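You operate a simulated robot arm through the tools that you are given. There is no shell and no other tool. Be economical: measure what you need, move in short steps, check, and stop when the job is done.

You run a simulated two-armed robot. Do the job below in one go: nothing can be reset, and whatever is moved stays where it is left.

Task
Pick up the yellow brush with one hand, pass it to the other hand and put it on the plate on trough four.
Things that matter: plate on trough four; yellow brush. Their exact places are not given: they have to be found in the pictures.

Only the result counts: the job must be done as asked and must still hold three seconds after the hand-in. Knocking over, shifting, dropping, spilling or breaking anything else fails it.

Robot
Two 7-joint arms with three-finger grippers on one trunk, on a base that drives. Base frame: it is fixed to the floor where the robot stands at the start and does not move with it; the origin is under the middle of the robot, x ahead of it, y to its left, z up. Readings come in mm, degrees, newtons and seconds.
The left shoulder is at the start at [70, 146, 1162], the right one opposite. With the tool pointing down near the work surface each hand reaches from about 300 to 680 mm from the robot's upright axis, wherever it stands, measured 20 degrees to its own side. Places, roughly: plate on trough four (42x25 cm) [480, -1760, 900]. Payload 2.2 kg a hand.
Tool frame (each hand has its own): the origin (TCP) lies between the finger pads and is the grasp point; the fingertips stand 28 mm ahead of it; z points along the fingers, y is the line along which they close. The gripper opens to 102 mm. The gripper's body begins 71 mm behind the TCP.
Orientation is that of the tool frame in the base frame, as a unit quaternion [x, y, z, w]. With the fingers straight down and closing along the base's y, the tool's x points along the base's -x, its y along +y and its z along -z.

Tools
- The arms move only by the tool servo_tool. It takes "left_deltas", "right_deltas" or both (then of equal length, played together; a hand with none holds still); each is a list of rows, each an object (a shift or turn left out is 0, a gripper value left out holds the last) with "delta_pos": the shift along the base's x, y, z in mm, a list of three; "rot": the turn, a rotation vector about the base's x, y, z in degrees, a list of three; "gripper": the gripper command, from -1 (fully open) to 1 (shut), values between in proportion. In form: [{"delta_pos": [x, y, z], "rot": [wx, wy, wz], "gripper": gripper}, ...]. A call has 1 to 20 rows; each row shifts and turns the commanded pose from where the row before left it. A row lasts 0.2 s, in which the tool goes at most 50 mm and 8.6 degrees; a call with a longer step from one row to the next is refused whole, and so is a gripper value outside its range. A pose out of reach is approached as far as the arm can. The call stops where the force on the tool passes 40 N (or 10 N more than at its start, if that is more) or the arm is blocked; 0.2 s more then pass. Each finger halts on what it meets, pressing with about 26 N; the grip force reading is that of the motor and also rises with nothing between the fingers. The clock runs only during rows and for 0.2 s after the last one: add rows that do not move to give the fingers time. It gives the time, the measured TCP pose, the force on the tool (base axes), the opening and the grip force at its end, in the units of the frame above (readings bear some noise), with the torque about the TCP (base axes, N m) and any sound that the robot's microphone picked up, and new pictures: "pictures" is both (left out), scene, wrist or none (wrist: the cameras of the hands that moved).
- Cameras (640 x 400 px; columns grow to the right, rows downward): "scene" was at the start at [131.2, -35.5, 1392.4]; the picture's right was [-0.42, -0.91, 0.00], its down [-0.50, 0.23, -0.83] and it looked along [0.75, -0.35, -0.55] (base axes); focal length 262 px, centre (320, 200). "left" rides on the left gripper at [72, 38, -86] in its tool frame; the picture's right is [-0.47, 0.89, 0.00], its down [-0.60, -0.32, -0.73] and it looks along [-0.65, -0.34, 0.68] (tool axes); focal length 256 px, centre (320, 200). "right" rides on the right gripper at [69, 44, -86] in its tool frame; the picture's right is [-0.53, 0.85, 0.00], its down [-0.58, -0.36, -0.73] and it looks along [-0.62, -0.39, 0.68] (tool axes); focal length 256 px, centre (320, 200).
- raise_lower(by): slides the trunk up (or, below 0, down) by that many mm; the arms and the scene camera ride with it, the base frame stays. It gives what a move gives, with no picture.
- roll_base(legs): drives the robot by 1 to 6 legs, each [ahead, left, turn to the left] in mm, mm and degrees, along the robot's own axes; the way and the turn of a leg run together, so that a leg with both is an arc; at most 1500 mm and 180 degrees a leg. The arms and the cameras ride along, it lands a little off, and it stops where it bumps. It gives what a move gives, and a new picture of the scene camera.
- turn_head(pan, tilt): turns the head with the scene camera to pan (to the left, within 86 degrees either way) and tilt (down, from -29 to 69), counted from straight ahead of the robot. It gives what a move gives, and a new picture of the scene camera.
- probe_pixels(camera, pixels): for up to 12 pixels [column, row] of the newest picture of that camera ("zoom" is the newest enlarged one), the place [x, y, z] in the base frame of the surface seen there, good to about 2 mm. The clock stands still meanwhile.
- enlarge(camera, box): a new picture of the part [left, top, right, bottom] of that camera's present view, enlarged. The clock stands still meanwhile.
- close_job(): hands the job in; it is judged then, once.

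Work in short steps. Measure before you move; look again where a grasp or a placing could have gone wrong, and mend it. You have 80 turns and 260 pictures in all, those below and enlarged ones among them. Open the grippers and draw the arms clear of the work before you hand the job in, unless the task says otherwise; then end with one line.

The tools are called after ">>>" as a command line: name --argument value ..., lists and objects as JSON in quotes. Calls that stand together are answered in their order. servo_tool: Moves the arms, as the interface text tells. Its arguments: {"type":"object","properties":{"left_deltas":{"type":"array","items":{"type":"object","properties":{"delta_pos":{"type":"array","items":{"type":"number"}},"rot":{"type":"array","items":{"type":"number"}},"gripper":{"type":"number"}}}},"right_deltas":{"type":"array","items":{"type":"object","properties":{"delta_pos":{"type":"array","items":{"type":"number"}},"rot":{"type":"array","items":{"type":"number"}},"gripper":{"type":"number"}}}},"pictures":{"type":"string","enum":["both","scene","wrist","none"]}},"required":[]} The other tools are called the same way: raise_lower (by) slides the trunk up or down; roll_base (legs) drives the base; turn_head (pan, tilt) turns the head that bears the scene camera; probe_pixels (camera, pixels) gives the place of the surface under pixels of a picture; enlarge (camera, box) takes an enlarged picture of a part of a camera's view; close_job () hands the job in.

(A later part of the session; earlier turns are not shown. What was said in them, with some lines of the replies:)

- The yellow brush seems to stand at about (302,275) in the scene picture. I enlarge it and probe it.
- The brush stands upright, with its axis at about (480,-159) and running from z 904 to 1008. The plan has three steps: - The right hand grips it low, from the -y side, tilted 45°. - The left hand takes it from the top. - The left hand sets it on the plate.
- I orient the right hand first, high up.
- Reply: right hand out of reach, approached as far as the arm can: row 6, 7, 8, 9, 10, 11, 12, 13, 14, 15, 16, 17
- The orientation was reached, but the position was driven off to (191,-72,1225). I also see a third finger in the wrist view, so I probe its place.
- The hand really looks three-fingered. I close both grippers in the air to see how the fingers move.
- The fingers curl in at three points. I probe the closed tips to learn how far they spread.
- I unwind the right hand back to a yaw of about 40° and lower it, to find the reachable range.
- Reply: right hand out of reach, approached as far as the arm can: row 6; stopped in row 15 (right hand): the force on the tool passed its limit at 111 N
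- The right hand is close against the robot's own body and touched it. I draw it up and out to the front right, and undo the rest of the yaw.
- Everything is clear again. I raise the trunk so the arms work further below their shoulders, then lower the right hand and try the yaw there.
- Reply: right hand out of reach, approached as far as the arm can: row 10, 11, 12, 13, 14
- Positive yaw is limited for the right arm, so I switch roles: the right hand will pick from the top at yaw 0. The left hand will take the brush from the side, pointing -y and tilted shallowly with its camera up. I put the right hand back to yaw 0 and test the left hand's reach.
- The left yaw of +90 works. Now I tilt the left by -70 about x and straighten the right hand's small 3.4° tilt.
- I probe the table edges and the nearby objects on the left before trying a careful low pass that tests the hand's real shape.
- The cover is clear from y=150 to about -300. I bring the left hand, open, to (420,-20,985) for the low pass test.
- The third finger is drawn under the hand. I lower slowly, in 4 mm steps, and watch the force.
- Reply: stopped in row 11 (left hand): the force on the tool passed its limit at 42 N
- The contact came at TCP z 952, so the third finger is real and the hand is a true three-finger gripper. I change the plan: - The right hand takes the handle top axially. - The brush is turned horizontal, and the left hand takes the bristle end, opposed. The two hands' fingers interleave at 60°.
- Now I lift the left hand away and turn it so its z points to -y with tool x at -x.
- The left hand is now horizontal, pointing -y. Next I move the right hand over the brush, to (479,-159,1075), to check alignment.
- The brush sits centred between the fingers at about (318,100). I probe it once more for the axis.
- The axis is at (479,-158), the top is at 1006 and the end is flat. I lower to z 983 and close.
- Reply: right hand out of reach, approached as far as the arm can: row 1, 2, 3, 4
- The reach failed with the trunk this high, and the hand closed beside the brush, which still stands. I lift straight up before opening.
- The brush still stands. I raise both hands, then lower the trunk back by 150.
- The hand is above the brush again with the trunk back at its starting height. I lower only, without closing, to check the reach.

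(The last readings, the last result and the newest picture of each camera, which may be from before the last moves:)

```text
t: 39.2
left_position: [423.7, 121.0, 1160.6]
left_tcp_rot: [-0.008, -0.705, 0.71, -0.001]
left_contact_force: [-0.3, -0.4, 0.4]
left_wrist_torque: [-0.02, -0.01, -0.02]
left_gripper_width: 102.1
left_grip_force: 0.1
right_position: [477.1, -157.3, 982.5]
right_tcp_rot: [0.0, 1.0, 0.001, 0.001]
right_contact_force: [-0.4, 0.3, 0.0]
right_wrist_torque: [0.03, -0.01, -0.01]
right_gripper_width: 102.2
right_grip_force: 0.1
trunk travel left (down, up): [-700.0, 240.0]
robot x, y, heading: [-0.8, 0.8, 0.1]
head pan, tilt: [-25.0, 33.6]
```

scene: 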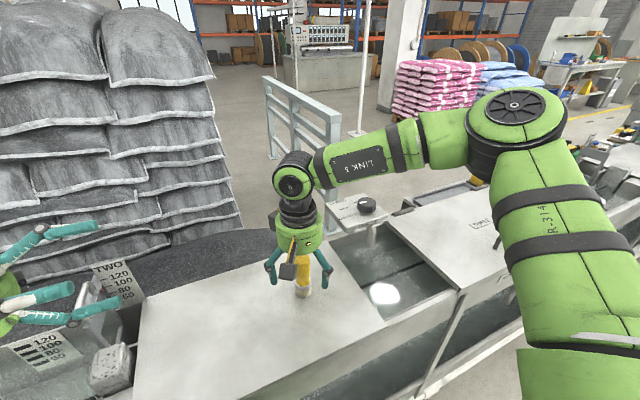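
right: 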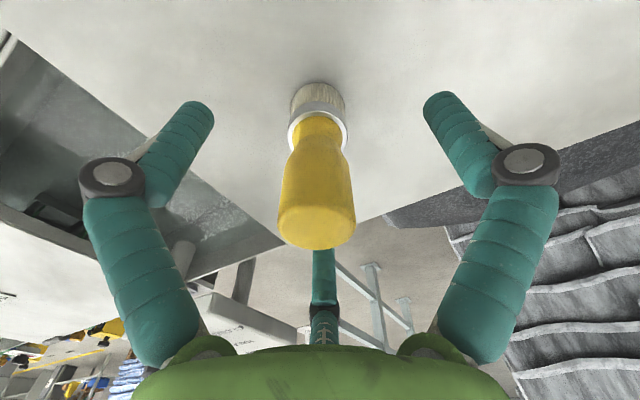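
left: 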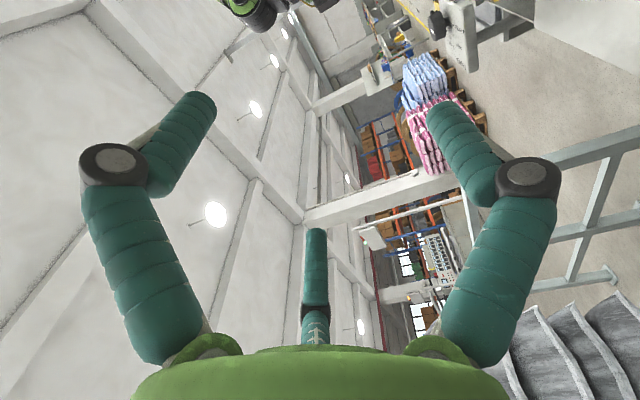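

The hand reached (477,-157,982) with the brush centred. I close.

>>> servo_tool --right_deltas '[{"delta_pos": [1.5, -0.5, 0], "gripper": 0}, {"gripper": 0.3}, {"gripper": 1}, {}, {}, {}]'

```text
t: 40.6
left_position: [425.3, 121.4, 1159.1]
left_tcp_rot: [-0.007, -0.705, 0.709, -0.001]
left_contact_force: [0.0, -0.8, 0.5]
left_wrist_torque: [-0.01, -0.03, -0.01]
left_gripper_width: 101.7
left_grip_force: 0.1
right_position: [479.7, -156.7, 983.7]
right_tcp_rot: [0.0, 1.0, 0.001, 0.002]
right_contact_force: [-0.4, 0.3, 1.5]
right_wrist_torque: [-0.01, -0.04, -0.02]
right_gripper_width: 30.5
right_grip_force: 26.1
trunk travel left (down, up): [-700.0, 240.0]
robot x, y, heading: [-0.0, 0.1, 0.1]
head pan, tilt: [-25.0, 33.6]
```

scene: 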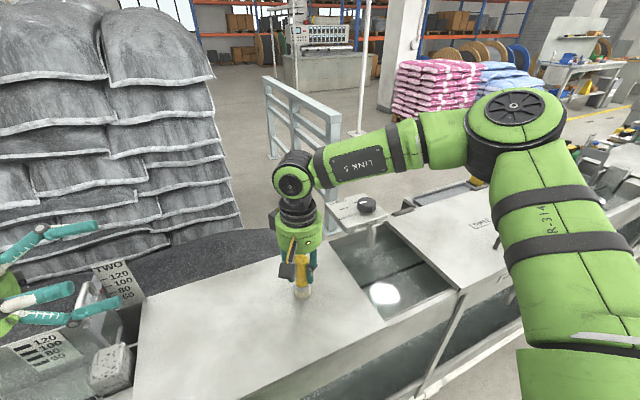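
right: 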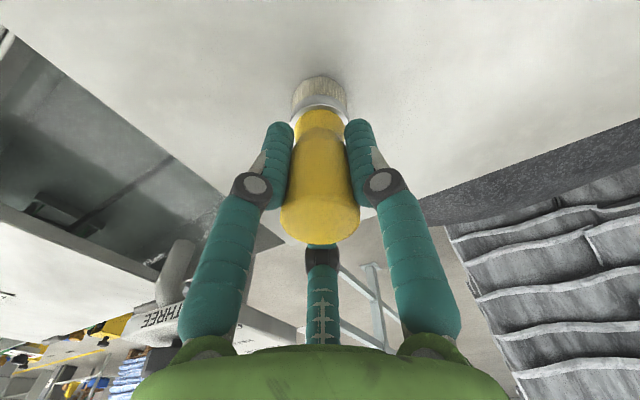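

The brush is gripped at 30.5 mm width. I lift to about (425,-190,1140) and tilt the hand +90 about x so the bristles point to +y.

>>> servo_tool --right_deltas '[{"delta_pos": [0, 0, 20]}, {"delta_pos": [0, 0, 40]}, {"delta_pos": [-15, -10, 40]}, {"delta_pos": [-20, -15, 30]}, {"delta_pos": [-20, -10, 30]}, {"rot": [7.5, 0, 0]}, {"rot": [7.5, 0, 0]}, {"rot": [7.5, 0, 0]}, {"rot": [7.5, 0, 0]}, {"rot": [7.5, 0, 0]}, {"rot": [7.5, 0, 0]}, {"rot": [7.5, 0, 0]}, {"rot": [7.5, 0, 0]}, {"rot": [7.5, 0, 0]}, {"rot": [7.5, 0, 0]}, {"rot": [7.5, 0, 0]}, {"rot": [7.5, 0, 0]}, {}]'

```text
t: 44.4
left_position: [425.7, 121.8, 1160.5]
left_tcp_rot: [-0.008, -0.705, 0.709, -0.001]
left_contact_force: [1.1, -0.3, -0.7]
left_wrist_torque: [0.01, 0.02, 0.05]
left_gripper_width: 102.1
left_grip_force: 0.0
right_position: [393.7, -195.3, 1209.5]
right_tcp_rot: [0.006, 0.71, 0.704, -0.002]
right_contact_force: [0.2, -0.9, -0.7]
right_wrist_torque: [-0.01, 0.01, -0.01]
right_gripper_width: 30.5
right_grip_force: 25.1
right hand out of reach, approached as far as the arm can: row 16, 17
trunk travel left (down, up): [-700.0, 240.0]
robot x, y, heading: [-0.3, -3.9, 0.0]
head pan, tilt: [-25.0, 33.6]
```

scene: 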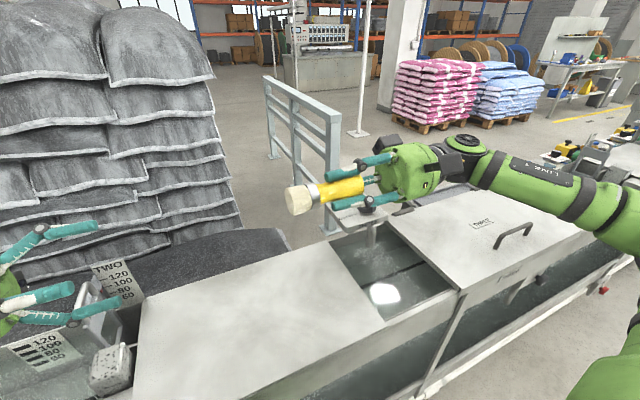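
right: 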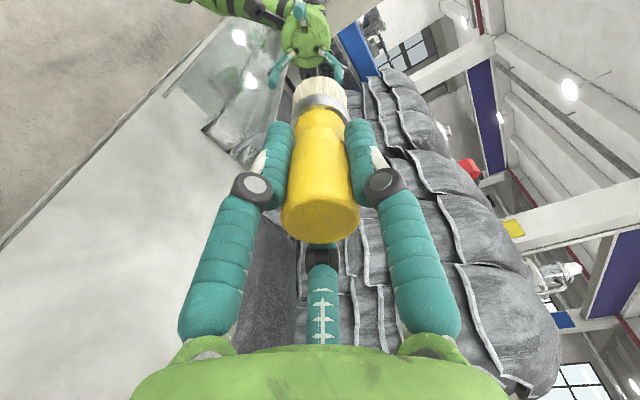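

The brush is horizontal, with the right TCP at (394,-195,1210). I line the left hand up at a standoff of (394,0,1210) and probe the brush.

>>> servo_tool --left_deltas '[{"delta_pos": [-8, -20, 12], "gripper": -1}, {"delta_pos": [-8, -25, 12]}, {"delta_pos": [-8, -25, 13]}, {"delta_pos": [-7, -25, 12]}, {"delta_pos": [0, -26, 0]}, {}]'

>>> probe_pixels --camera "scene" --pixels '[[297, 200], [291, 200], [311, 193], [325, 190], [340, 187], [355, 184]]'

```text
t: 45.8
left_position: [392.8, 0.9, 1208.4]
left_tcp_rot: [-0.008, -0.705, 0.709, -0.001]
left_contact_force: [0.2, 0.2, 0.3]
left_wrist_torque: [-0.01, 0.02, -0.01]
left_gripper_width: 101.5
left_grip_force: 0.0
right_position: [392.6, -194.5, 1210.0]
right_tcp_rot: [0.006, 0.711, 0.704, -0.001]
right_contact_force: [0.2, 1.0, -0.1]
right_wrist_torque: [-0.04, 0.01, 0.0]
right_gripper_width: 30.5
right_grip_force: 25.9
trunk travel left (down, up): [-700.0, 240.0]
robot x, y, heading: [-0.5, -0.5, -0.1]
head pan, tilt: [-25.0, 33.6]
```

scene: 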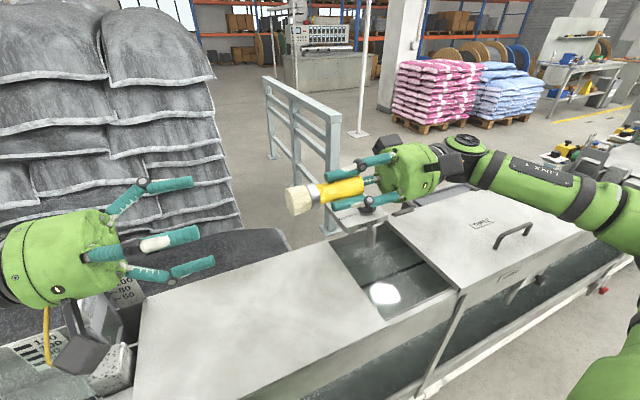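
left: 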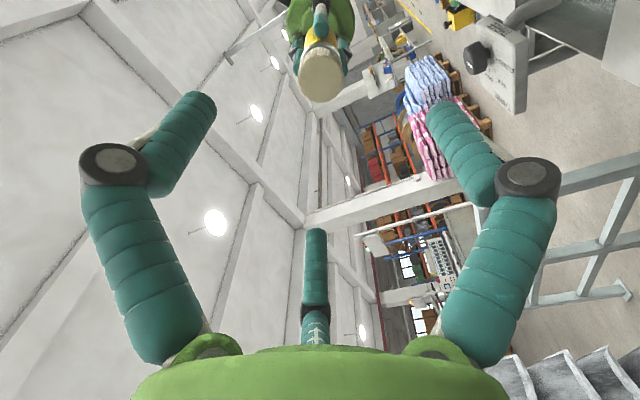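

```text
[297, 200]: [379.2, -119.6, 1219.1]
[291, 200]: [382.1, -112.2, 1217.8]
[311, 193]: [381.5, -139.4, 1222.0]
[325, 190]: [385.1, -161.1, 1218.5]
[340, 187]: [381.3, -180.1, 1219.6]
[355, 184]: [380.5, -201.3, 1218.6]
```

I check the bristle face in the left view, at about (321,77).

>>> probe_pixels --camera "left" --pixels '[[321, 77], [302, 75], [340, 77], [321, 98], [321, 60]]'

>>> enlarge --camera "left" --box '[256, 0, 384, 120]'

```text
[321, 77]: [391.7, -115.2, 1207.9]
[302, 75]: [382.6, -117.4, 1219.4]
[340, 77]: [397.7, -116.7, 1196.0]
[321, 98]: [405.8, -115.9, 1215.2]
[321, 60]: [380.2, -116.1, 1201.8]
```

```text
3.33 times, centred on (320, 60) of left
```

zoom: 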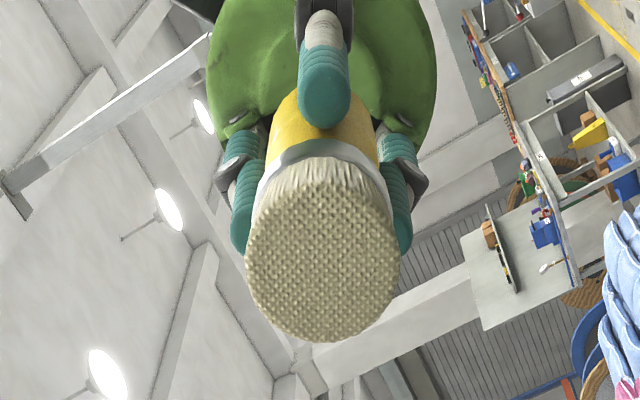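

The face centre at (392,-116,1208) is aligned with the left TCP. I advance the left hand to y about -135.

>>> servo_tool --left_deltas '[{"delta_pos": [0, -30, 0]}, {"delta_pos": [0, -30, 0]}, {"delta_pos": [0, -25, 0]}, {"delta_pos": [0, -20, 0]}, {"delta_pos": [0, -15, 0]}, {"delta_pos": [0, -16, 0]}, {}]'

```text
t: 47.4
left_position: [394.4, -136.2, 1209.2]
left_tcp_rot: [-0.007, -0.704, 0.71, -0.001]
left_contact_force: [-0.2, 0.1, 0.3]
left_wrist_torque: [-0.01, -0.02, 0.01]
left_gripper_width: 102.1
left_grip_force: 0.0
right_position: [393.1, -194.3, 1210.3]
right_tcp_rot: [0.006, 0.71, 0.704, -0.001]
right_contact_force: [-0.1, -0.5, -1.3]
right_wrist_torque: [0.01, 0.0, -0.01]
right_gripper_width: 30.3
right_grip_force: 26.4
trunk travel left (down, up): [-700.0, 240.0]
robot x, y, heading: [-0.1, 1.5, 0.4]
head pan, tilt: [-25.0, 33.6]
```

scene: 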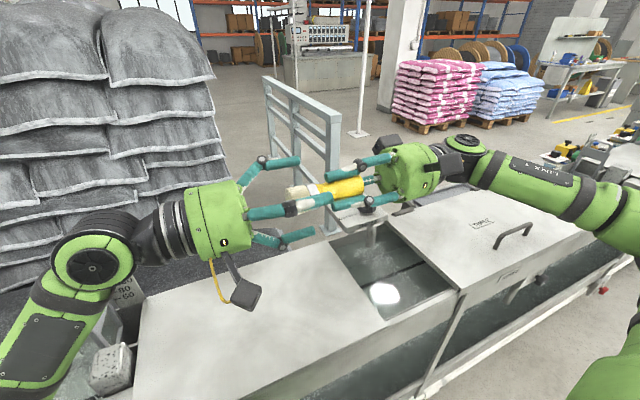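
left: 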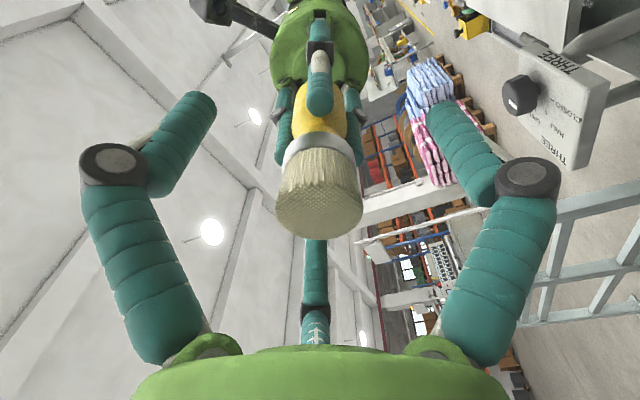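

The brush is centred in the left hand and the fingers interleave. I close the left hand.

>>> servo_tool --left_deltas '[{"delta_pos": [-1, 0, 0], "gripper": 0}, {"gripper": 0.25}, {"gripper": 1}, {}, {}, {}]'

>>> enlarge --camera "scene" --box '[200, 120, 440, 270]'

```text
t: 48.8
left_position: [393.3, -136.3, 1210.0]
left_tcp_rot: [-0.008, -0.704, 0.71, -0.002]
left_contact_force: [3.2, 1.6, 2.2]
left_wrist_torque: [-0.09, 0.07, 0.08]
left_gripper_width: 34.9
left_grip_force: 26.4
right_position: [392.6, -194.8, 1210.1]
right_tcp_rot: [0.006, 0.711, 0.703, -0.002]
right_contact_force: [-2.5, -1.1, -3.5]
right_wrist_torque: [-0.12, -0.03, 0.08]
right_gripper_width: 30.5
right_grip_force: 26.2
trunk travel left (down, up): [-700.0, 240.0]
robot x, y, heading: [0.4, -0.8, 0.0]
head pan, tilt: [-25.0, 33.6]
```

scene: 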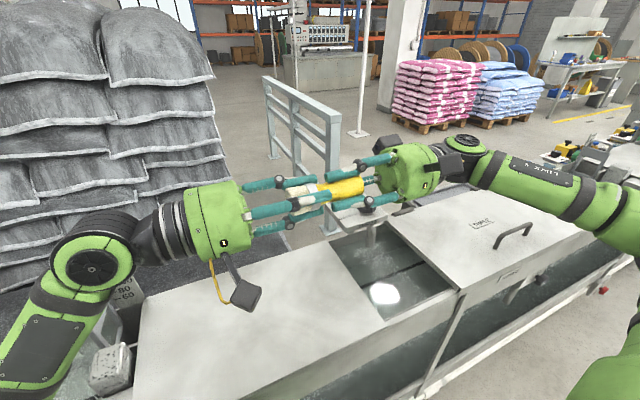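
left: 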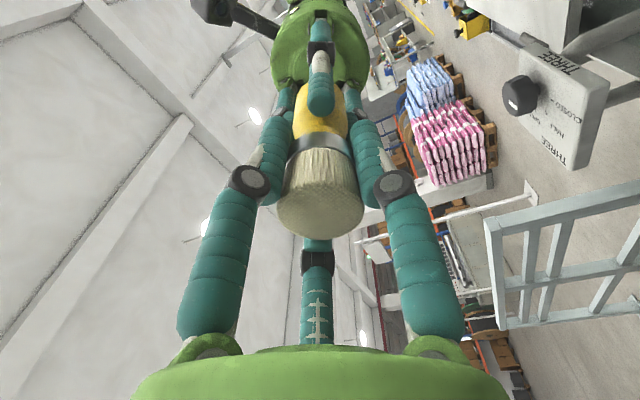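

```text
2.67 times, centred on (320, 195) of scene
```

zoom: 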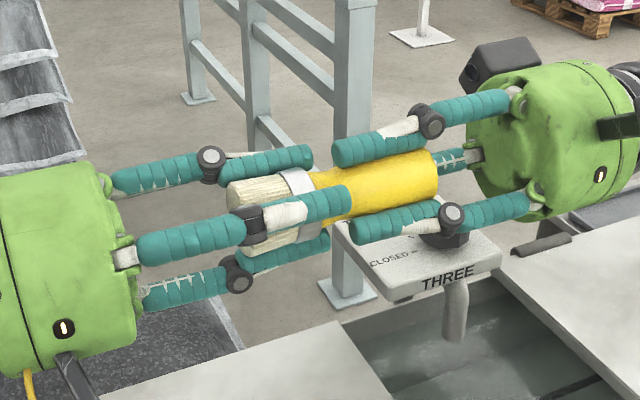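

The left hand grips the ferrule at 34.9 mm. I open the right hand and withdraw it along -y.

>>> servo_tool --right_deltas '[{"gripper": 0}, {"gripper": -0.6}, {"gripper": -1}, {}, {"delta_pos": [0, -15, 0]}, {"delta_pos": [0, -25, 0]}, {"delta_pos": [0, -30, 0]}, {"delta_pos": [0, -30, 0]}, {}]' --left_deltas '[{"gripper": 1}, {}, {}, {}, {}, {}, {}, {}, {}]'

```text
t: 50.8
left_position: [392.7, -135.1, 1210.3]
left_tcp_rot: [-0.007, -0.705, 0.709, -0.001]
left_contact_force: [0.0, -0.1, -0.7]
left_wrist_torque: [0.01, -0.01, 0.0]
left_gripper_width: 34.9
left_grip_force: 26.5
right_position: [390.8, -294.7, 1210.3]
right_tcp_rot: [0.001, 0.707, 0.708, 0.001]
right_contact_force: [0.9, -0.4, -0.1]
right_wrist_torque: [0.02, 0.0, 0.03]
right_gripper_width: 102.2
right_grip_force: 0.2
trunk travel left (down, up): [-700.0, 240.0]
robot x, y, heading: [-2.3, 0.7, -0.0]
head pan, tilt: [-25.0, 33.6]
```

scene: 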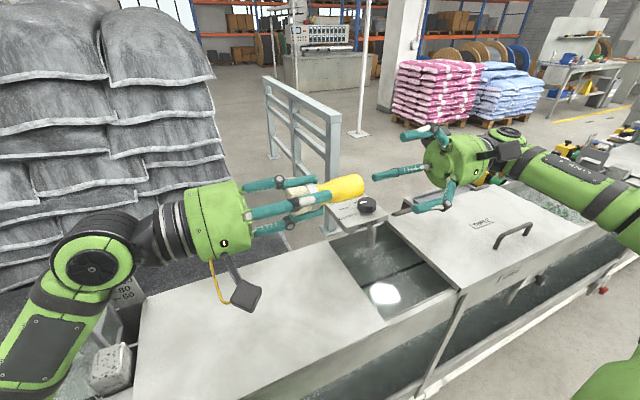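
right: 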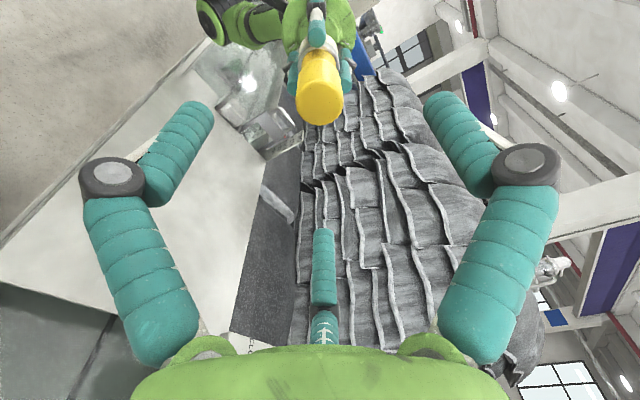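
left: 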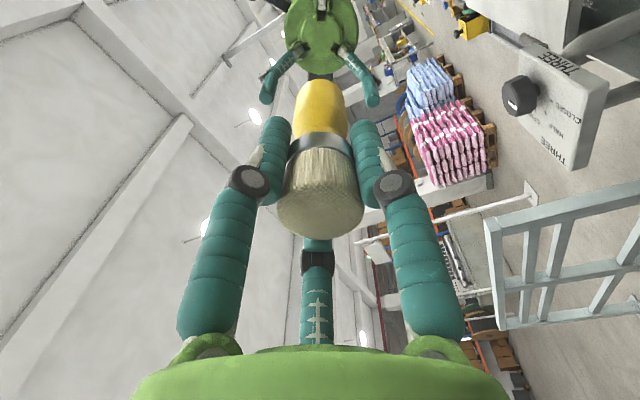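

The handover succeeded. I move the left hand to +y and turn it to point down, and turn the right hand down and tuck it.

>>> servo_tool --left_deltas '[{"delta_pos": [0, 30, 0]}, {"delta_pos": [0, 35, 0]}, {"delta_pos": [0, 35, 0]}, {"delta_pos": [0, 35, 0]}, {"delta_pos": [0, 35, 0]}, {"delta_pos": [0, 30, 0]}, {"rot": [7.5, 0, 0]}, {"rot": [7.5, 0, 0]}, {"rot": [7.5, 0, 0]}, {"rot": [7.5, 0, 0]}, {"rot": [7.5, 0, 0]}, {"rot": [7.5, 0, 0]}, {"rot": [7.5, 0, 0]}, {"rot": [7.5, 0, 0]}, {"rot": [7.5, 0, 0]}, {"rot": [7.5, 0, 0]}, {"rot": [7.5, 0, 0]}, {"rot": [7.5, 0, 0]}, {}]' --right_deltas '[{}, {}, {}, {}, {}, {}, {"rot": [-7.5, 0, 0]}, {"rot": [-7.5, 0, 0]}, {"rot": [-7.5, 0, 0]}, {"rot": [-7.5, 0, 0]}, {"rot": [-7.5, 0, 0]}, {"rot": [-7.5, 0, 0]}, {"rot": [-7.5, 0, 0]}, {"rot": [-7.5, 0, 0]}, {"rot": [-7.5, 0, 0]}, {"rot": [-7.5, 0, 0]}, {"rot": [-7.5, 0, 0]}, {"rot": [-7.5, 0, 0]}, {}]'

>>> turn_head --pan -80 --tilt 30

```text
t: 54.8
left_position: [392.4, 64.9, 1209.8]
left_tcp_rot: [0.006, 1.0, -0.003, -0.005]
left_contact_force: [1.0, -0.1, -0.2]
left_wrist_torque: [-0.03, -0.02, -0.03]
left_gripper_width: 34.8
left_grip_force: 25.4
right_position: [393.2, -295.5, 1211.6]
right_tcp_rot: [0.0, 1.0, 0.0, 0.002]
right_contact_force: [0.0, 0.3, 0.5]
right_wrist_torque: [0.03, -0.02, 0.01]
right_gripper_width: 102.0
right_grip_force: 0.0
trunk travel left (down, up): [-700.0, 240.0]
robot x, y, heading: [1.5, 2.1, 0.0]
head pan, tilt: [-25.0, 33.6]
```

scene: 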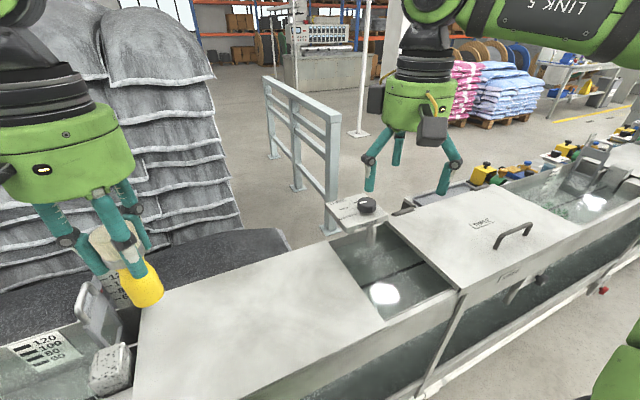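
right: 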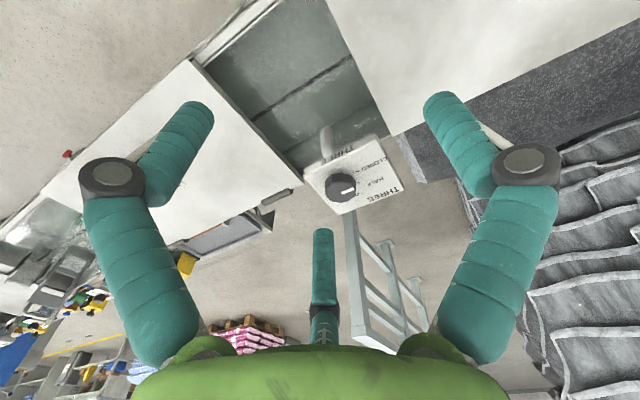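
left: 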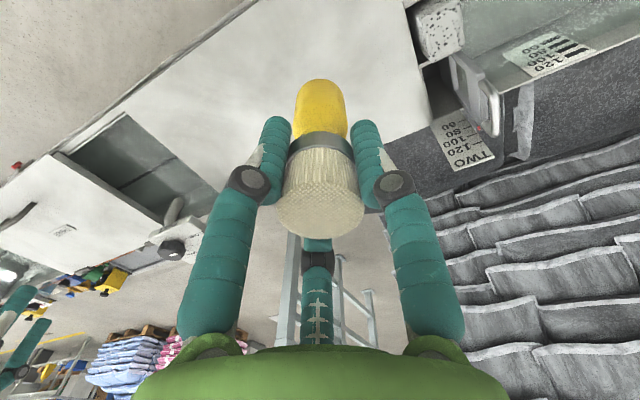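

```text
t: 56.0
left_position: [392.7, 64.6, 1210.3]
left_tcp_rot: [0.007, 1.0, -0.003, -0.005]
left_contact_force: [0.1, 0.3, 0.5]
left_wrist_torque: [0.04, 0.03, 0.02]
left_gripper_width: 34.9
left_grip_force: 25.9
right_position: [392.7, -294.0, 1209.5]
right_tcp_rot: [0.001, 1.0, 0.001, 0.001]
right_contact_force: [-0.6, -0.3, -0.1]
right_wrist_torque: [-0.01, 0.0, 0.02]
right_gripper_width: 102.0
right_grip_force: 0.1
trunk travel left (down, up): [-700.0, 240.0]
robot x, y, heading: [0.4, -0.6, -0.3]
head pan, tilt: [-80.0, 30.0]
```

scene: 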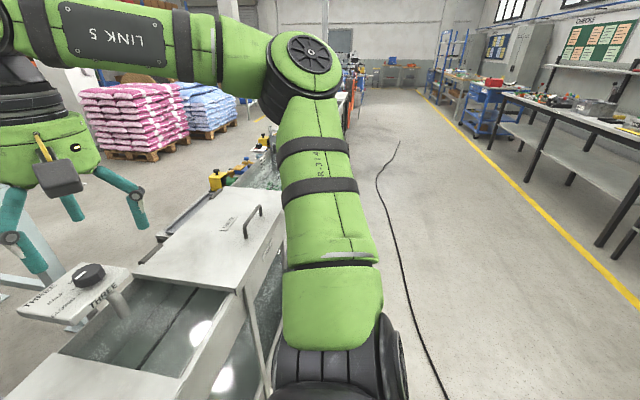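

The way to the right is mostly free, apart from a hose on the floor from (440,390) to (398,145). I probe it along with the base path.

>>> probe_pixels --camera "scene" --pixels '[[440, 380], [415, 330], [400, 270], [378, 190], [380, 165], [398, 145], [560, 230], [260, 300], [420, 250], [350, 120], [510, 100]]'

>>> enlarge --camera "scene" --box '[340, 40, 500, 140]'

```text
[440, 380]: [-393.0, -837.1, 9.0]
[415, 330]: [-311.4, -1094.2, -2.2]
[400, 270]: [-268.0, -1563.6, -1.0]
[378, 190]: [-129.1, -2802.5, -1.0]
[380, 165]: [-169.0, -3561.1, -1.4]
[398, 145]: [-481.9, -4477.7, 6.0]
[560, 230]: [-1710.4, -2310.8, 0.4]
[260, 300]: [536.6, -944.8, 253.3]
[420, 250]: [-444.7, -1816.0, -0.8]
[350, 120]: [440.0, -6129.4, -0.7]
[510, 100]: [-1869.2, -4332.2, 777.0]
```

```text
4.00 times, centred on (420, 90) of scene
```

zoom: 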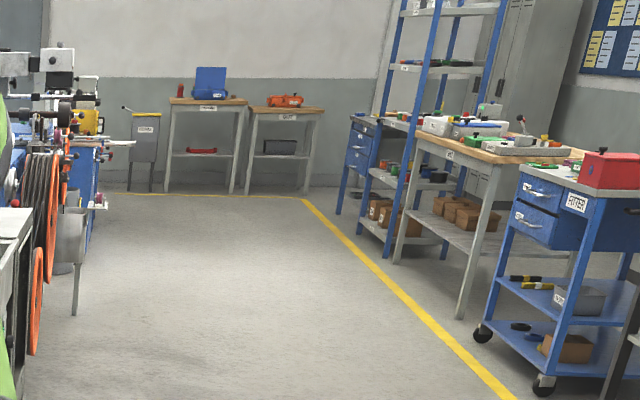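

The hose lies flat at x≈-270, behind the path. I raise the trunk for clearance and drive right in two parts, looking in between.

>>> raise_lower --by 120

>>> roll_base --legs '[[0, -900, 0]]'

```text
t: 57.5
left_position: [392.0, 63.9, 1330.1]
left_tcp_rot: [0.006, 1.0, -0.004, -0.005]
left_contact_force: [-0.5, -1.1, 0.0]
left_wrist_torque: [-0.04, 0.0, 0.01]
left_gripper_width: 35.1
left_grip_force: 25.9
right_position: [392.5, -294.9, 1330.2]
right_tcp_rot: [-0.001, 1.0, 0.0, 0.002]
right_contact_force: [0.4, 0.5, 0.1]
right_wrist_torque: [-0.01, -0.02, 0.02]
right_gripper_width: 102.0
right_grip_force: 0.0
trunk travel left (down, up): [-820.0, 120.0]
robot x, y, heading: [-0.4, -2.0, 0.2]
head pan, tilt: [-80.0, 30.0]
```

```text
t: 62.2
left_position: [397.7, -830.2, 1328.6]
left_tcp_rot: [0.0, 1.0, -0.004, -0.005]
left_contact_force: [-0.1, 0.0, -0.4]
left_wrist_torque: [0.02, 0.0, 0.04]
left_gripper_width: 35.0
left_grip_force: 25.9
right_position: [402.2, -1188.0, 1330.9]
right_tcp_rot: [-0.006, 1.0, 0.0, 0.002]
right_contact_force: [0.0, 0.9, -0.1]
right_wrist_torque: [-0.01, -0.01, -0.03]
right_gripper_width: 101.9
right_grip_force: 0.0
trunk travel left (down, up): [-820.0, 120.0]
robot x, y, heading: [3.9, -902.0, 0.9]
head pan, tilt: [-80.0, 30.0]
```

scene: 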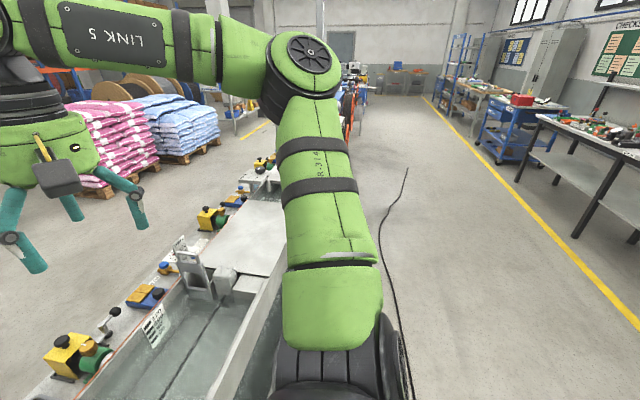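

That went well. The next cover shows at (230,235). I turn the head toward it to identify the plate on trough four.

>>> turn_head --pan -52 --tilt 30

```text
t: 63.2
left_position: [398.1, -831.3, 1329.6]
left_tcp_rot: [0.0, 1.0, -0.004, -0.005]
left_contact_force: [0.3, 0.1, -0.6]
left_wrist_torque: [0.01, -0.02, -0.01]
left_gripper_width: 35.0
left_grip_force: 26.4
right_position: [403.7, -1189.8, 1329.3]
right_tcp_rot: [-0.007, 1.0, 0.002, 0.0]
right_contact_force: [0.9, -0.8, 1.6]
right_wrist_torque: [-0.01, 0.03, -0.03]
right_gripper_width: 102.1
right_grip_force: 0.1
trunk travel left (down, up): [-820.0, 120.0]
robot x, y, heading: [3.9, -897.4, 0.6]
head pan, tilt: [-52.0, 30.0]
```

scene: 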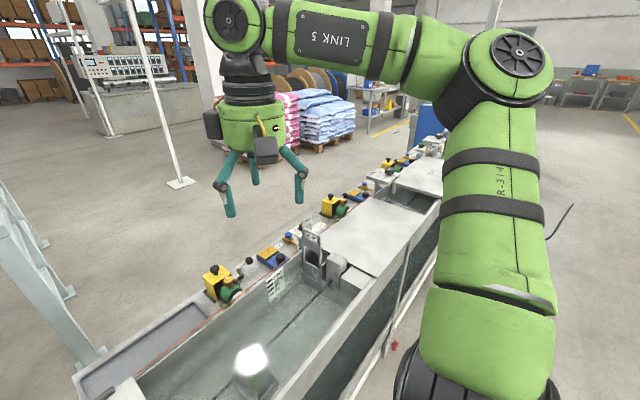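

>>> enlarge --camera "scene" --box '[290, 140, 450, 290]'

>>> probe_pixels --camera "scene" --pixels '[[375, 230], [330, 235], [375, 275], [370, 200], [425, 225], [420, 180], [440, 160], [310, 240], [400, 262], [350, 270], [395, 165], [440, 190]]'

```text
2.67 times, centred on (370, 215) of scene
```

zoom: 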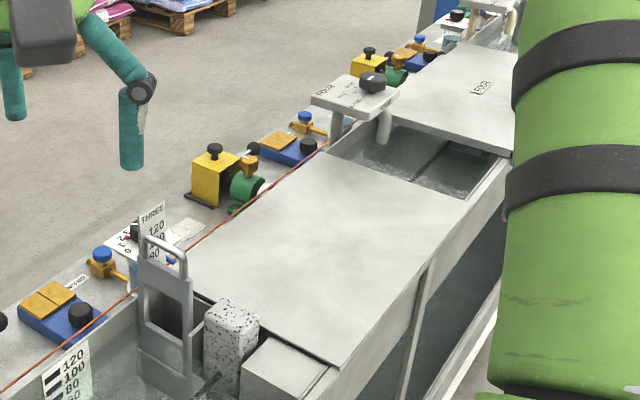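

```text
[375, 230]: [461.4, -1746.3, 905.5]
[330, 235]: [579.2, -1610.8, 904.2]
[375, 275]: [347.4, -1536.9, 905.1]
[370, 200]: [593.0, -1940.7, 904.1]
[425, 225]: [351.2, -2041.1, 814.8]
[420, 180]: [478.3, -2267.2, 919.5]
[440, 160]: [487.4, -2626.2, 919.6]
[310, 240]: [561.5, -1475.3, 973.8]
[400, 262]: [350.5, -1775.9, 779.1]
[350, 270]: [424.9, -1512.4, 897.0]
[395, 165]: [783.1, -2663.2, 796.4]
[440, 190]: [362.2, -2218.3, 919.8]
```

The cover spans x 345–600 and y about -1545 to -1980 at z 905. That matches the plate on trough four, centred at (475,-1760). I drive another 880 mm to the right.

>>> roll_base --legs '[[0, -880, -0.7]]'

>>> turn_head --pan 0 --tilt 45

```text
t: 67.8
left_position: [389.5, -1722.7, 1329.6]
left_tcp_rot: [0.007, 1.0, -0.003, -0.004]
left_contact_force: [-0.4, -0.4, -0.4]
left_wrist_torque: [-0.01, 0.01, 0.01]
left_gripper_width: 35.1
left_grip_force: 26.0
right_position: [392.1, -2081.7, 1330.6]
right_tcp_rot: [0.001, 1.0, 0.001, 0.001]
right_contact_force: [0.7, -0.2, 0.5]
right_wrist_torque: [0.04, 0.04, 0.0]
right_gripper_width: 101.6
right_grip_force: 0.1
trunk travel left (down, up): [-820.0, 120.0]
robot x, y, heading: [-2.9, -1784.8, 0.1]
head pan, tilt: [-52.0, 30.0]
```

scene: 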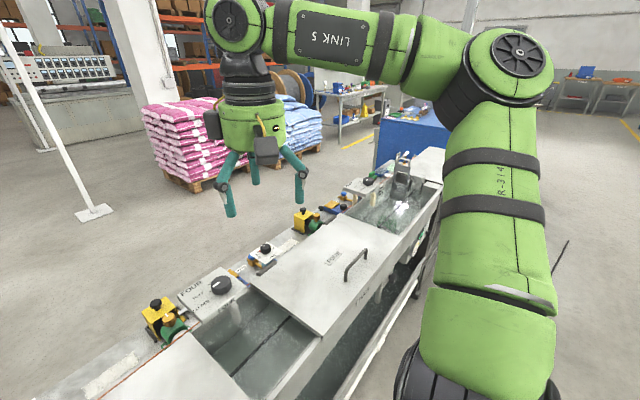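

```text
t: 69.1
left_position: [390.9, -1721.9, 1329.0]
left_tcp_rot: [0.007, 1.0, -0.003, -0.005]
left_contact_force: [-0.2, -0.6, -1.3]
left_wrist_torque: [-0.01, 0.02, 0.01]
left_gripper_width: 35.1
left_grip_force: 25.9
right_position: [390.4, -2082.5, 1329.9]
right_tcp_rot: [0.0, 1.0, 0.0, 0.001]
right_contact_force: [0.3, -0.6, -0.2]
right_wrist_torque: [-0.06, 0.0, -0.01]
right_gripper_width: 101.9
right_grip_force: 0.2
trunk travel left (down, up): [-820.0, 120.0]
robot x, y, heading: [-2.4, -1785.8, -0.0]
head pan, tilt: [0.0, 45.0]
```

scene: 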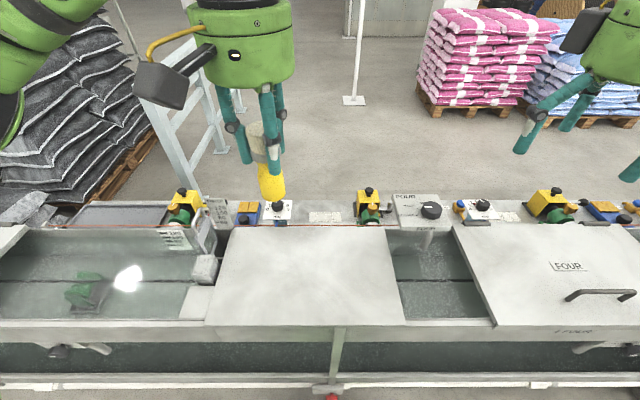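

The plate lies clear below at about (300,275), beside the FOUR sign. I lower the trunk by 120, bring the left hand over the plate and correct its slight tilt.

>>> raise_lower --by -120

>>> servo_tool --left_deltas '[{"delta_pos": [20, -5, 0], "rot": [0.3, -0.6, 0.8]}, {"delta_pos": [20, -5, -30]}, {"delta_pos": [20, -5, -40]}, {"delta_pos": [20, -5, -40]}, {"delta_pos": [0, 0, -30]}, {"delta_pos": [0, 0, -30]}, {}]'

```text
t: 70.6
left_position: [390.5, -1723.6, 1208.9]
left_tcp_rot: [0.007, 1.0, -0.004, -0.005]
left_contact_force: [-0.3, 0.4, -0.6]
left_wrist_torque: [0.01, 0.01, 0.0]
left_gripper_width: 35.0
left_grip_force: 26.3
right_position: [391.3, -2082.5, 1209.6]
right_tcp_rot: [0.0, 1.0, 0.001, 0.002]
right_contact_force: [-0.6, 0.4, -0.4]
right_wrist_torque: [-0.02, -0.01, -0.03]
right_gripper_width: 102.2
right_grip_force: 0.0
trunk travel left (down, up): [-700.0, 240.0]
robot x, y, heading: [-0.2, -1788.1, 0.1]
head pan, tilt: [0.0, 45.0]
```

```text
t: 72.2
left_position: [470.5, -1744.1, 1038.6]
left_tcp_rot: [0.0, 1.0, -0.001, 0.0]
left_contact_force: [0.1, 0.1, -0.6]
left_wrist_torque: [0.01, 0.01, 0.01]
left_gripper_width: 35.0
left_grip_force: 25.8
right_position: [390.4, -2081.9, 1209.8]
right_tcp_rot: [0.001, 1.0, 0.001, 0.001]
right_contact_force: [0.0, 0.7, -0.2]
right_wrist_torque: [0.04, 0.01, -0.01]
right_gripper_width: 102.0
right_grip_force: 0.1
trunk travel left (down, up): [-700.0, 240.0]
robot x, y, heading: [-0.5, -1789.7, 0.0]
head pan, tilt: [0.0, 45.0]
```

scene: 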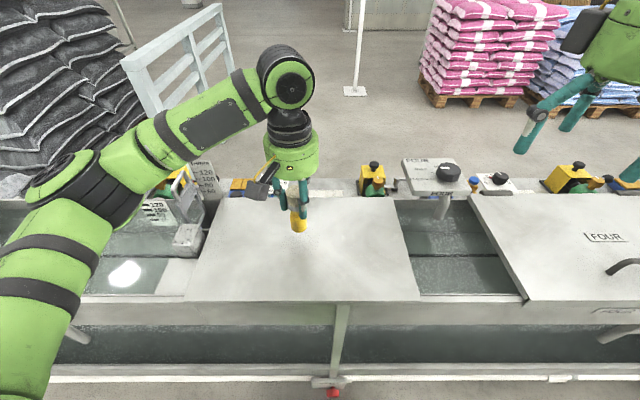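
left: 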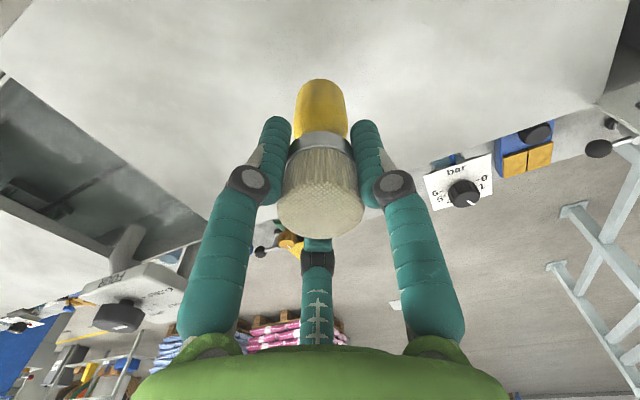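

The brush hangs handle-down over the plate. I probe the bristle face, the handle and the plate to check for tilt.

>>> probe_pixels --camera "left" --pixels '[[320, 210], [292, 205], [350, 205], [320, 230], [320, 195], [320, 85], [320, 110], [320, 125], [250, 60]]'

>>> enlarge --camera "scene" --box '[250, 170, 346, 240]'

>>> probe_pixels --camera "scene" --pixels '[[298, 216], [298, 229], [298, 222], [293, 225], [303, 225], [310, 250]]'

```text
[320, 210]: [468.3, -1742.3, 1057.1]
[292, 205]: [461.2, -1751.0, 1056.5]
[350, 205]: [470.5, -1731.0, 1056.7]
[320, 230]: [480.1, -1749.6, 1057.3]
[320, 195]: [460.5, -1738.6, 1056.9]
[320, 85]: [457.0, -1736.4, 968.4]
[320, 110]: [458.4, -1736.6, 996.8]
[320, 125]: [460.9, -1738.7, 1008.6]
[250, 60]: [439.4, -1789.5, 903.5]
```

```text
5.71 times, centred on (298, 205) of scene
```

zoom: 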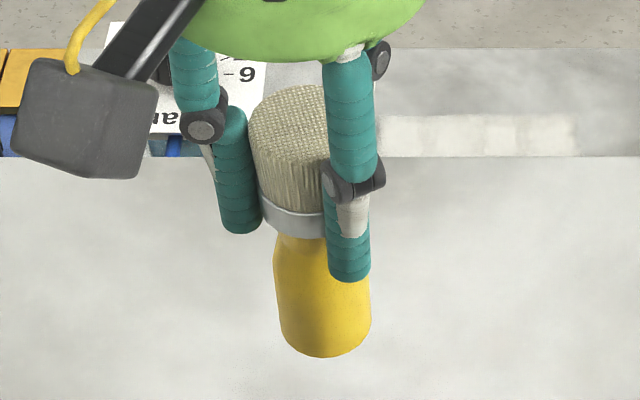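

```text
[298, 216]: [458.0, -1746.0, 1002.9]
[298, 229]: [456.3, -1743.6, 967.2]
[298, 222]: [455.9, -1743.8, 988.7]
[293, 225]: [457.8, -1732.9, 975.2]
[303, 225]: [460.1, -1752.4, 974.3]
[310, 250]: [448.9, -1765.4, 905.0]
```

The face is level at z 1057, so the handle end is at about 955, some 51 mm above the plate. I lower 46 mm, then go in 1 mm steps.

>>> servo_tool --left_deltas '[{"delta_pos": [0, 0, -20]}, {"delta_pos": [0, 0, -16]}, {"delta_pos": [0, 0, -10]}, {}, {"delta_pos": [0, 0, -1]}, {"delta_pos": [0, 0, -1]}, {"delta_pos": [0, 0, -1]}, {"delta_pos": [0, 0, -1]}, {}]'

```text
t: 74.2
left_position: [470.8, -1743.1, 990.1]
left_tcp_rot: [0.0, 1.0, -0.002, 0.001]
left_contact_force: [-0.1, -0.3, -1.5]
left_wrist_torque: [-0.03, 0.02, 0.02]
left_gripper_width: 35.0
left_grip_force: 25.5
right_position: [389.5, -2082.7, 1209.5]
right_tcp_rot: [0.0, 1.0, 0.001, 0.001]
right_contact_force: [0.4, 0.2, 0.7]
right_wrist_torque: [-0.01, 0.0, -0.02]
right_gripper_width: 101.9
right_grip_force: 0.0
trunk travel left (down, up): [-700.0, 240.0]
robot x, y, heading: [-4.0, -1785.7, -0.3]
head pan, tilt: [0.0, 45.0]
```

scene: 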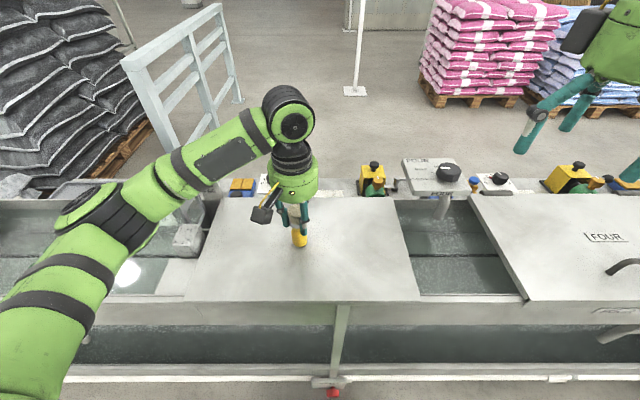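
left: 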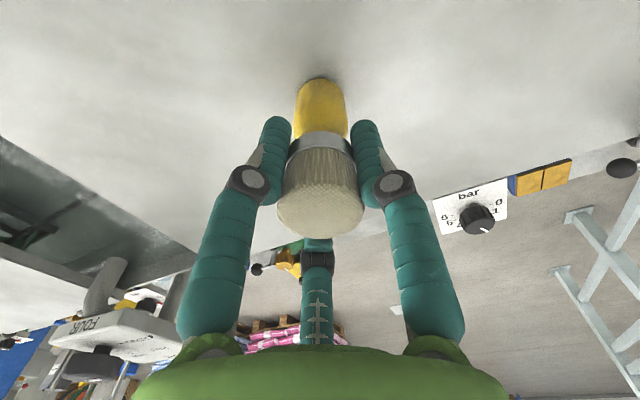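

No contact force yet. I continue in 0.7 mm steps.

>>> servo_tool --left_deltas '[{"delta_pos": [0, 0, -0.7]}, {"delta_pos": [0, 0, -0.7]}, {"delta_pos": [0, 0, -0.7]}, {}]' --pictures "none"

>>> enlarge --camera "scene" --box '[250, 185, 346, 260]'

```text
t: 75.2
left_position: [469.1, -1743.9, 989.2]
left_tcp_rot: [-0.001, 1.0, -0.002, 0.001]
left_contact_force: [1.7, 0.9, 10.9]
left_wrist_torque: [0.14, -0.04, -0.02]
left_gripper_width: 35.0
left_grip_force: 26.4
right_position: [389.8, -2082.0, 1210.7]
right_tcp_rot: [0.0, 1.0, 0.001, 0.003]
right_contact_force: [0.0, 0.2, -0.8]
right_wrist_torque: [0.01, 0.04, -0.02]
right_gripper_width: 101.9
right_grip_force: 0.0
trunk travel left (down, up): [-700.0, 240.0]
robot x, y, heading: [-3.0, -1785.7, -0.2]
head pan, tilt: [0.0, 45.0]
```

```text
5.33 times, centred on (298, 222) of scene
```

zoom: 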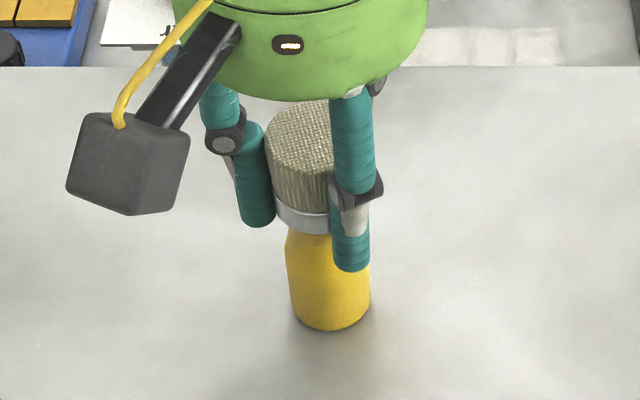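

There is contact at 11 N and the brush stands on its flat handle end. I ease up slightly and open gently.

>>> servo_tool --left_deltas '[{"delta_pos": [0, 0, 0.5]}, {"gripper": 0.36}, {"gripper": 0.32}, {"gripper": 0.28}, {"gripper": 0.24}, {"gripper": 0.15}, {"gripper": 0}, {"gripper": -0.3}, {"gripper": -0.6}, {"gripper": -1}, {}, {}]'

```text
t: 77.8
left_position: [471.7, -1743.3, 987.1]
left_tcp_rot: [0.0, 1.0, 0.0, 0.0]
left_contact_force: [0.7, -0.2, 1.3]
left_wrist_torque: [0.03, -0.02, 0.01]
left_gripper_width: 102.0
left_grip_force: 0.1
right_position: [390.1, -2082.4, 1209.8]
right_tcp_rot: [0.0, 1.0, 0.001, 0.001]
right_contact_force: [0.5, 0.0, -0.1]
right_wrist_torque: [0.0, -0.01, -0.03]
right_gripper_width: 101.9
right_grip_force: 0.1
trunk travel left (down, up): [-700.0, 240.0]
robot x, y, heading: [-0.9, -1785.8, -0.2]
head pan, tilt: [0.0, 45.0]
```

scene: 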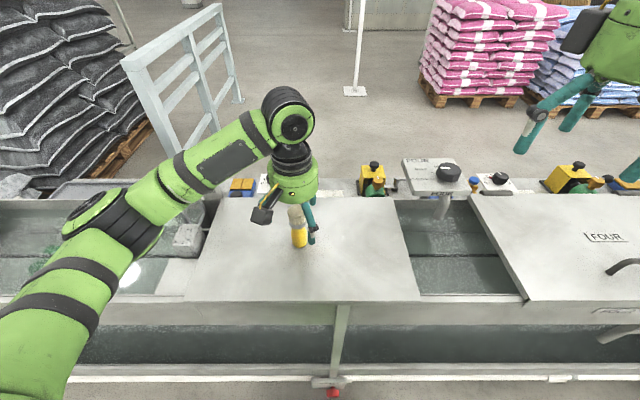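
left: 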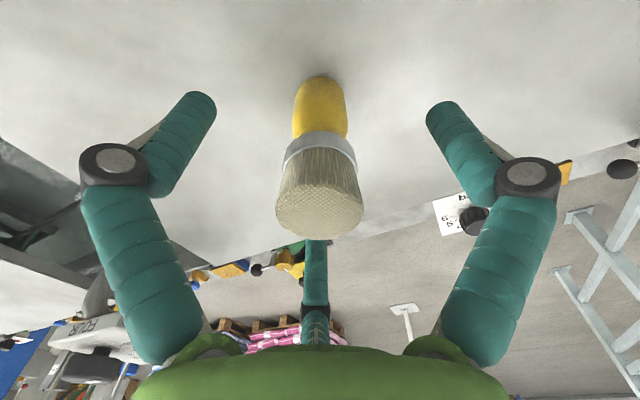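

The brush stands free. I raise the left hand straight up, then draw it back.

>>> servo_tool --left_deltas '[{"delta_pos": [0, 0, 15]}, {"delta_pos": [0, 0, 25]}, {"delta_pos": [0, 0, 40]}, {"delta_pos": [0, 0, 40]}, {"delta_pos": [0, 0, 40]}, {"delta_pos": [0, 0, 40]}, {"delta_pos": [-20, 30, 20]}, {"delta_pos": [-20, 30, 0]}, {"delta_pos": [-20, 30, 0]}, {}]'

>>> enlarge --camera "scene" --box '[210, 180, 370, 280]'

```text
t: 80.0
left_position: [410.5, -1653.9, 1207.4]
left_tcp_rot: [0.0, 1.0, -0.001, 0.0]
left_contact_force: [-0.4, -0.2, 0.3]
left_wrist_torque: [0.03, 0.02, 0.05]
left_gripper_width: 102.0
left_grip_force: 0.0
right_position: [390.4, -2083.4, 1210.4]
right_tcp_rot: [0.0, 1.0, 0.0, 0.002]
right_contact_force: [0.6, -0.2, 0.1]
right_wrist_torque: [0.04, 0.03, -0.04]
right_gripper_width: 101.9
right_grip_force: 0.1
trunk travel left (down, up): [-700.0, 240.0]
robot x, y, heading: [1.3, -1784.9, -0.2]
head pan, tilt: [0.0, 45.0]
```

scene: 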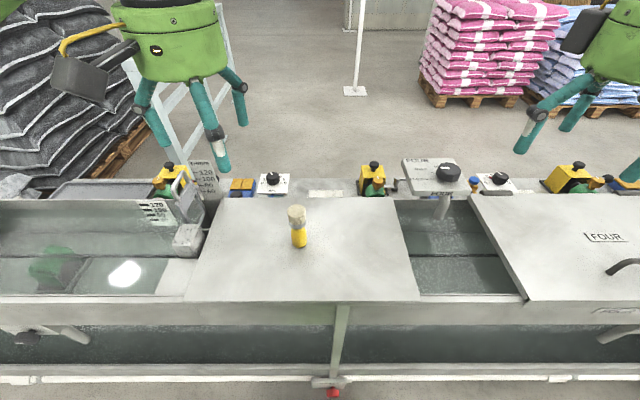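
left: 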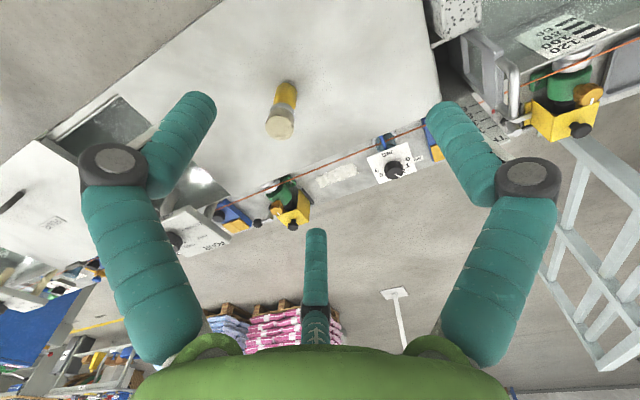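

```text
4.00 times, centred on (290, 230) of scene
```

zoom: 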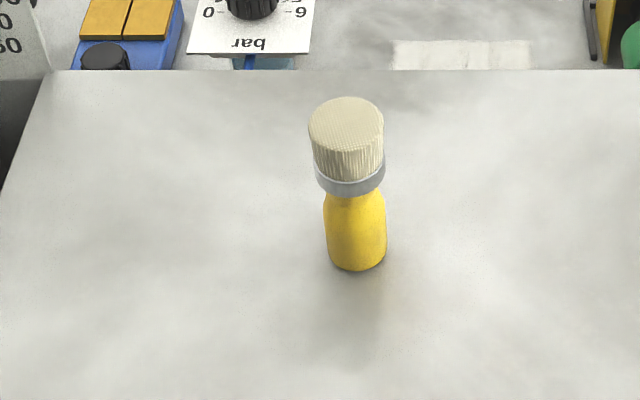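

The brush stands stable on the plate on trough four, and both hands are open and clear. I hand the job in.

>>> close_job

```text
The job is handed in.
```

The right hand picked up the yellow brush and passed it to the left hand, which set it on the plate on trough four; it stands there upside down on its flat handle end, with both hands open and clear.
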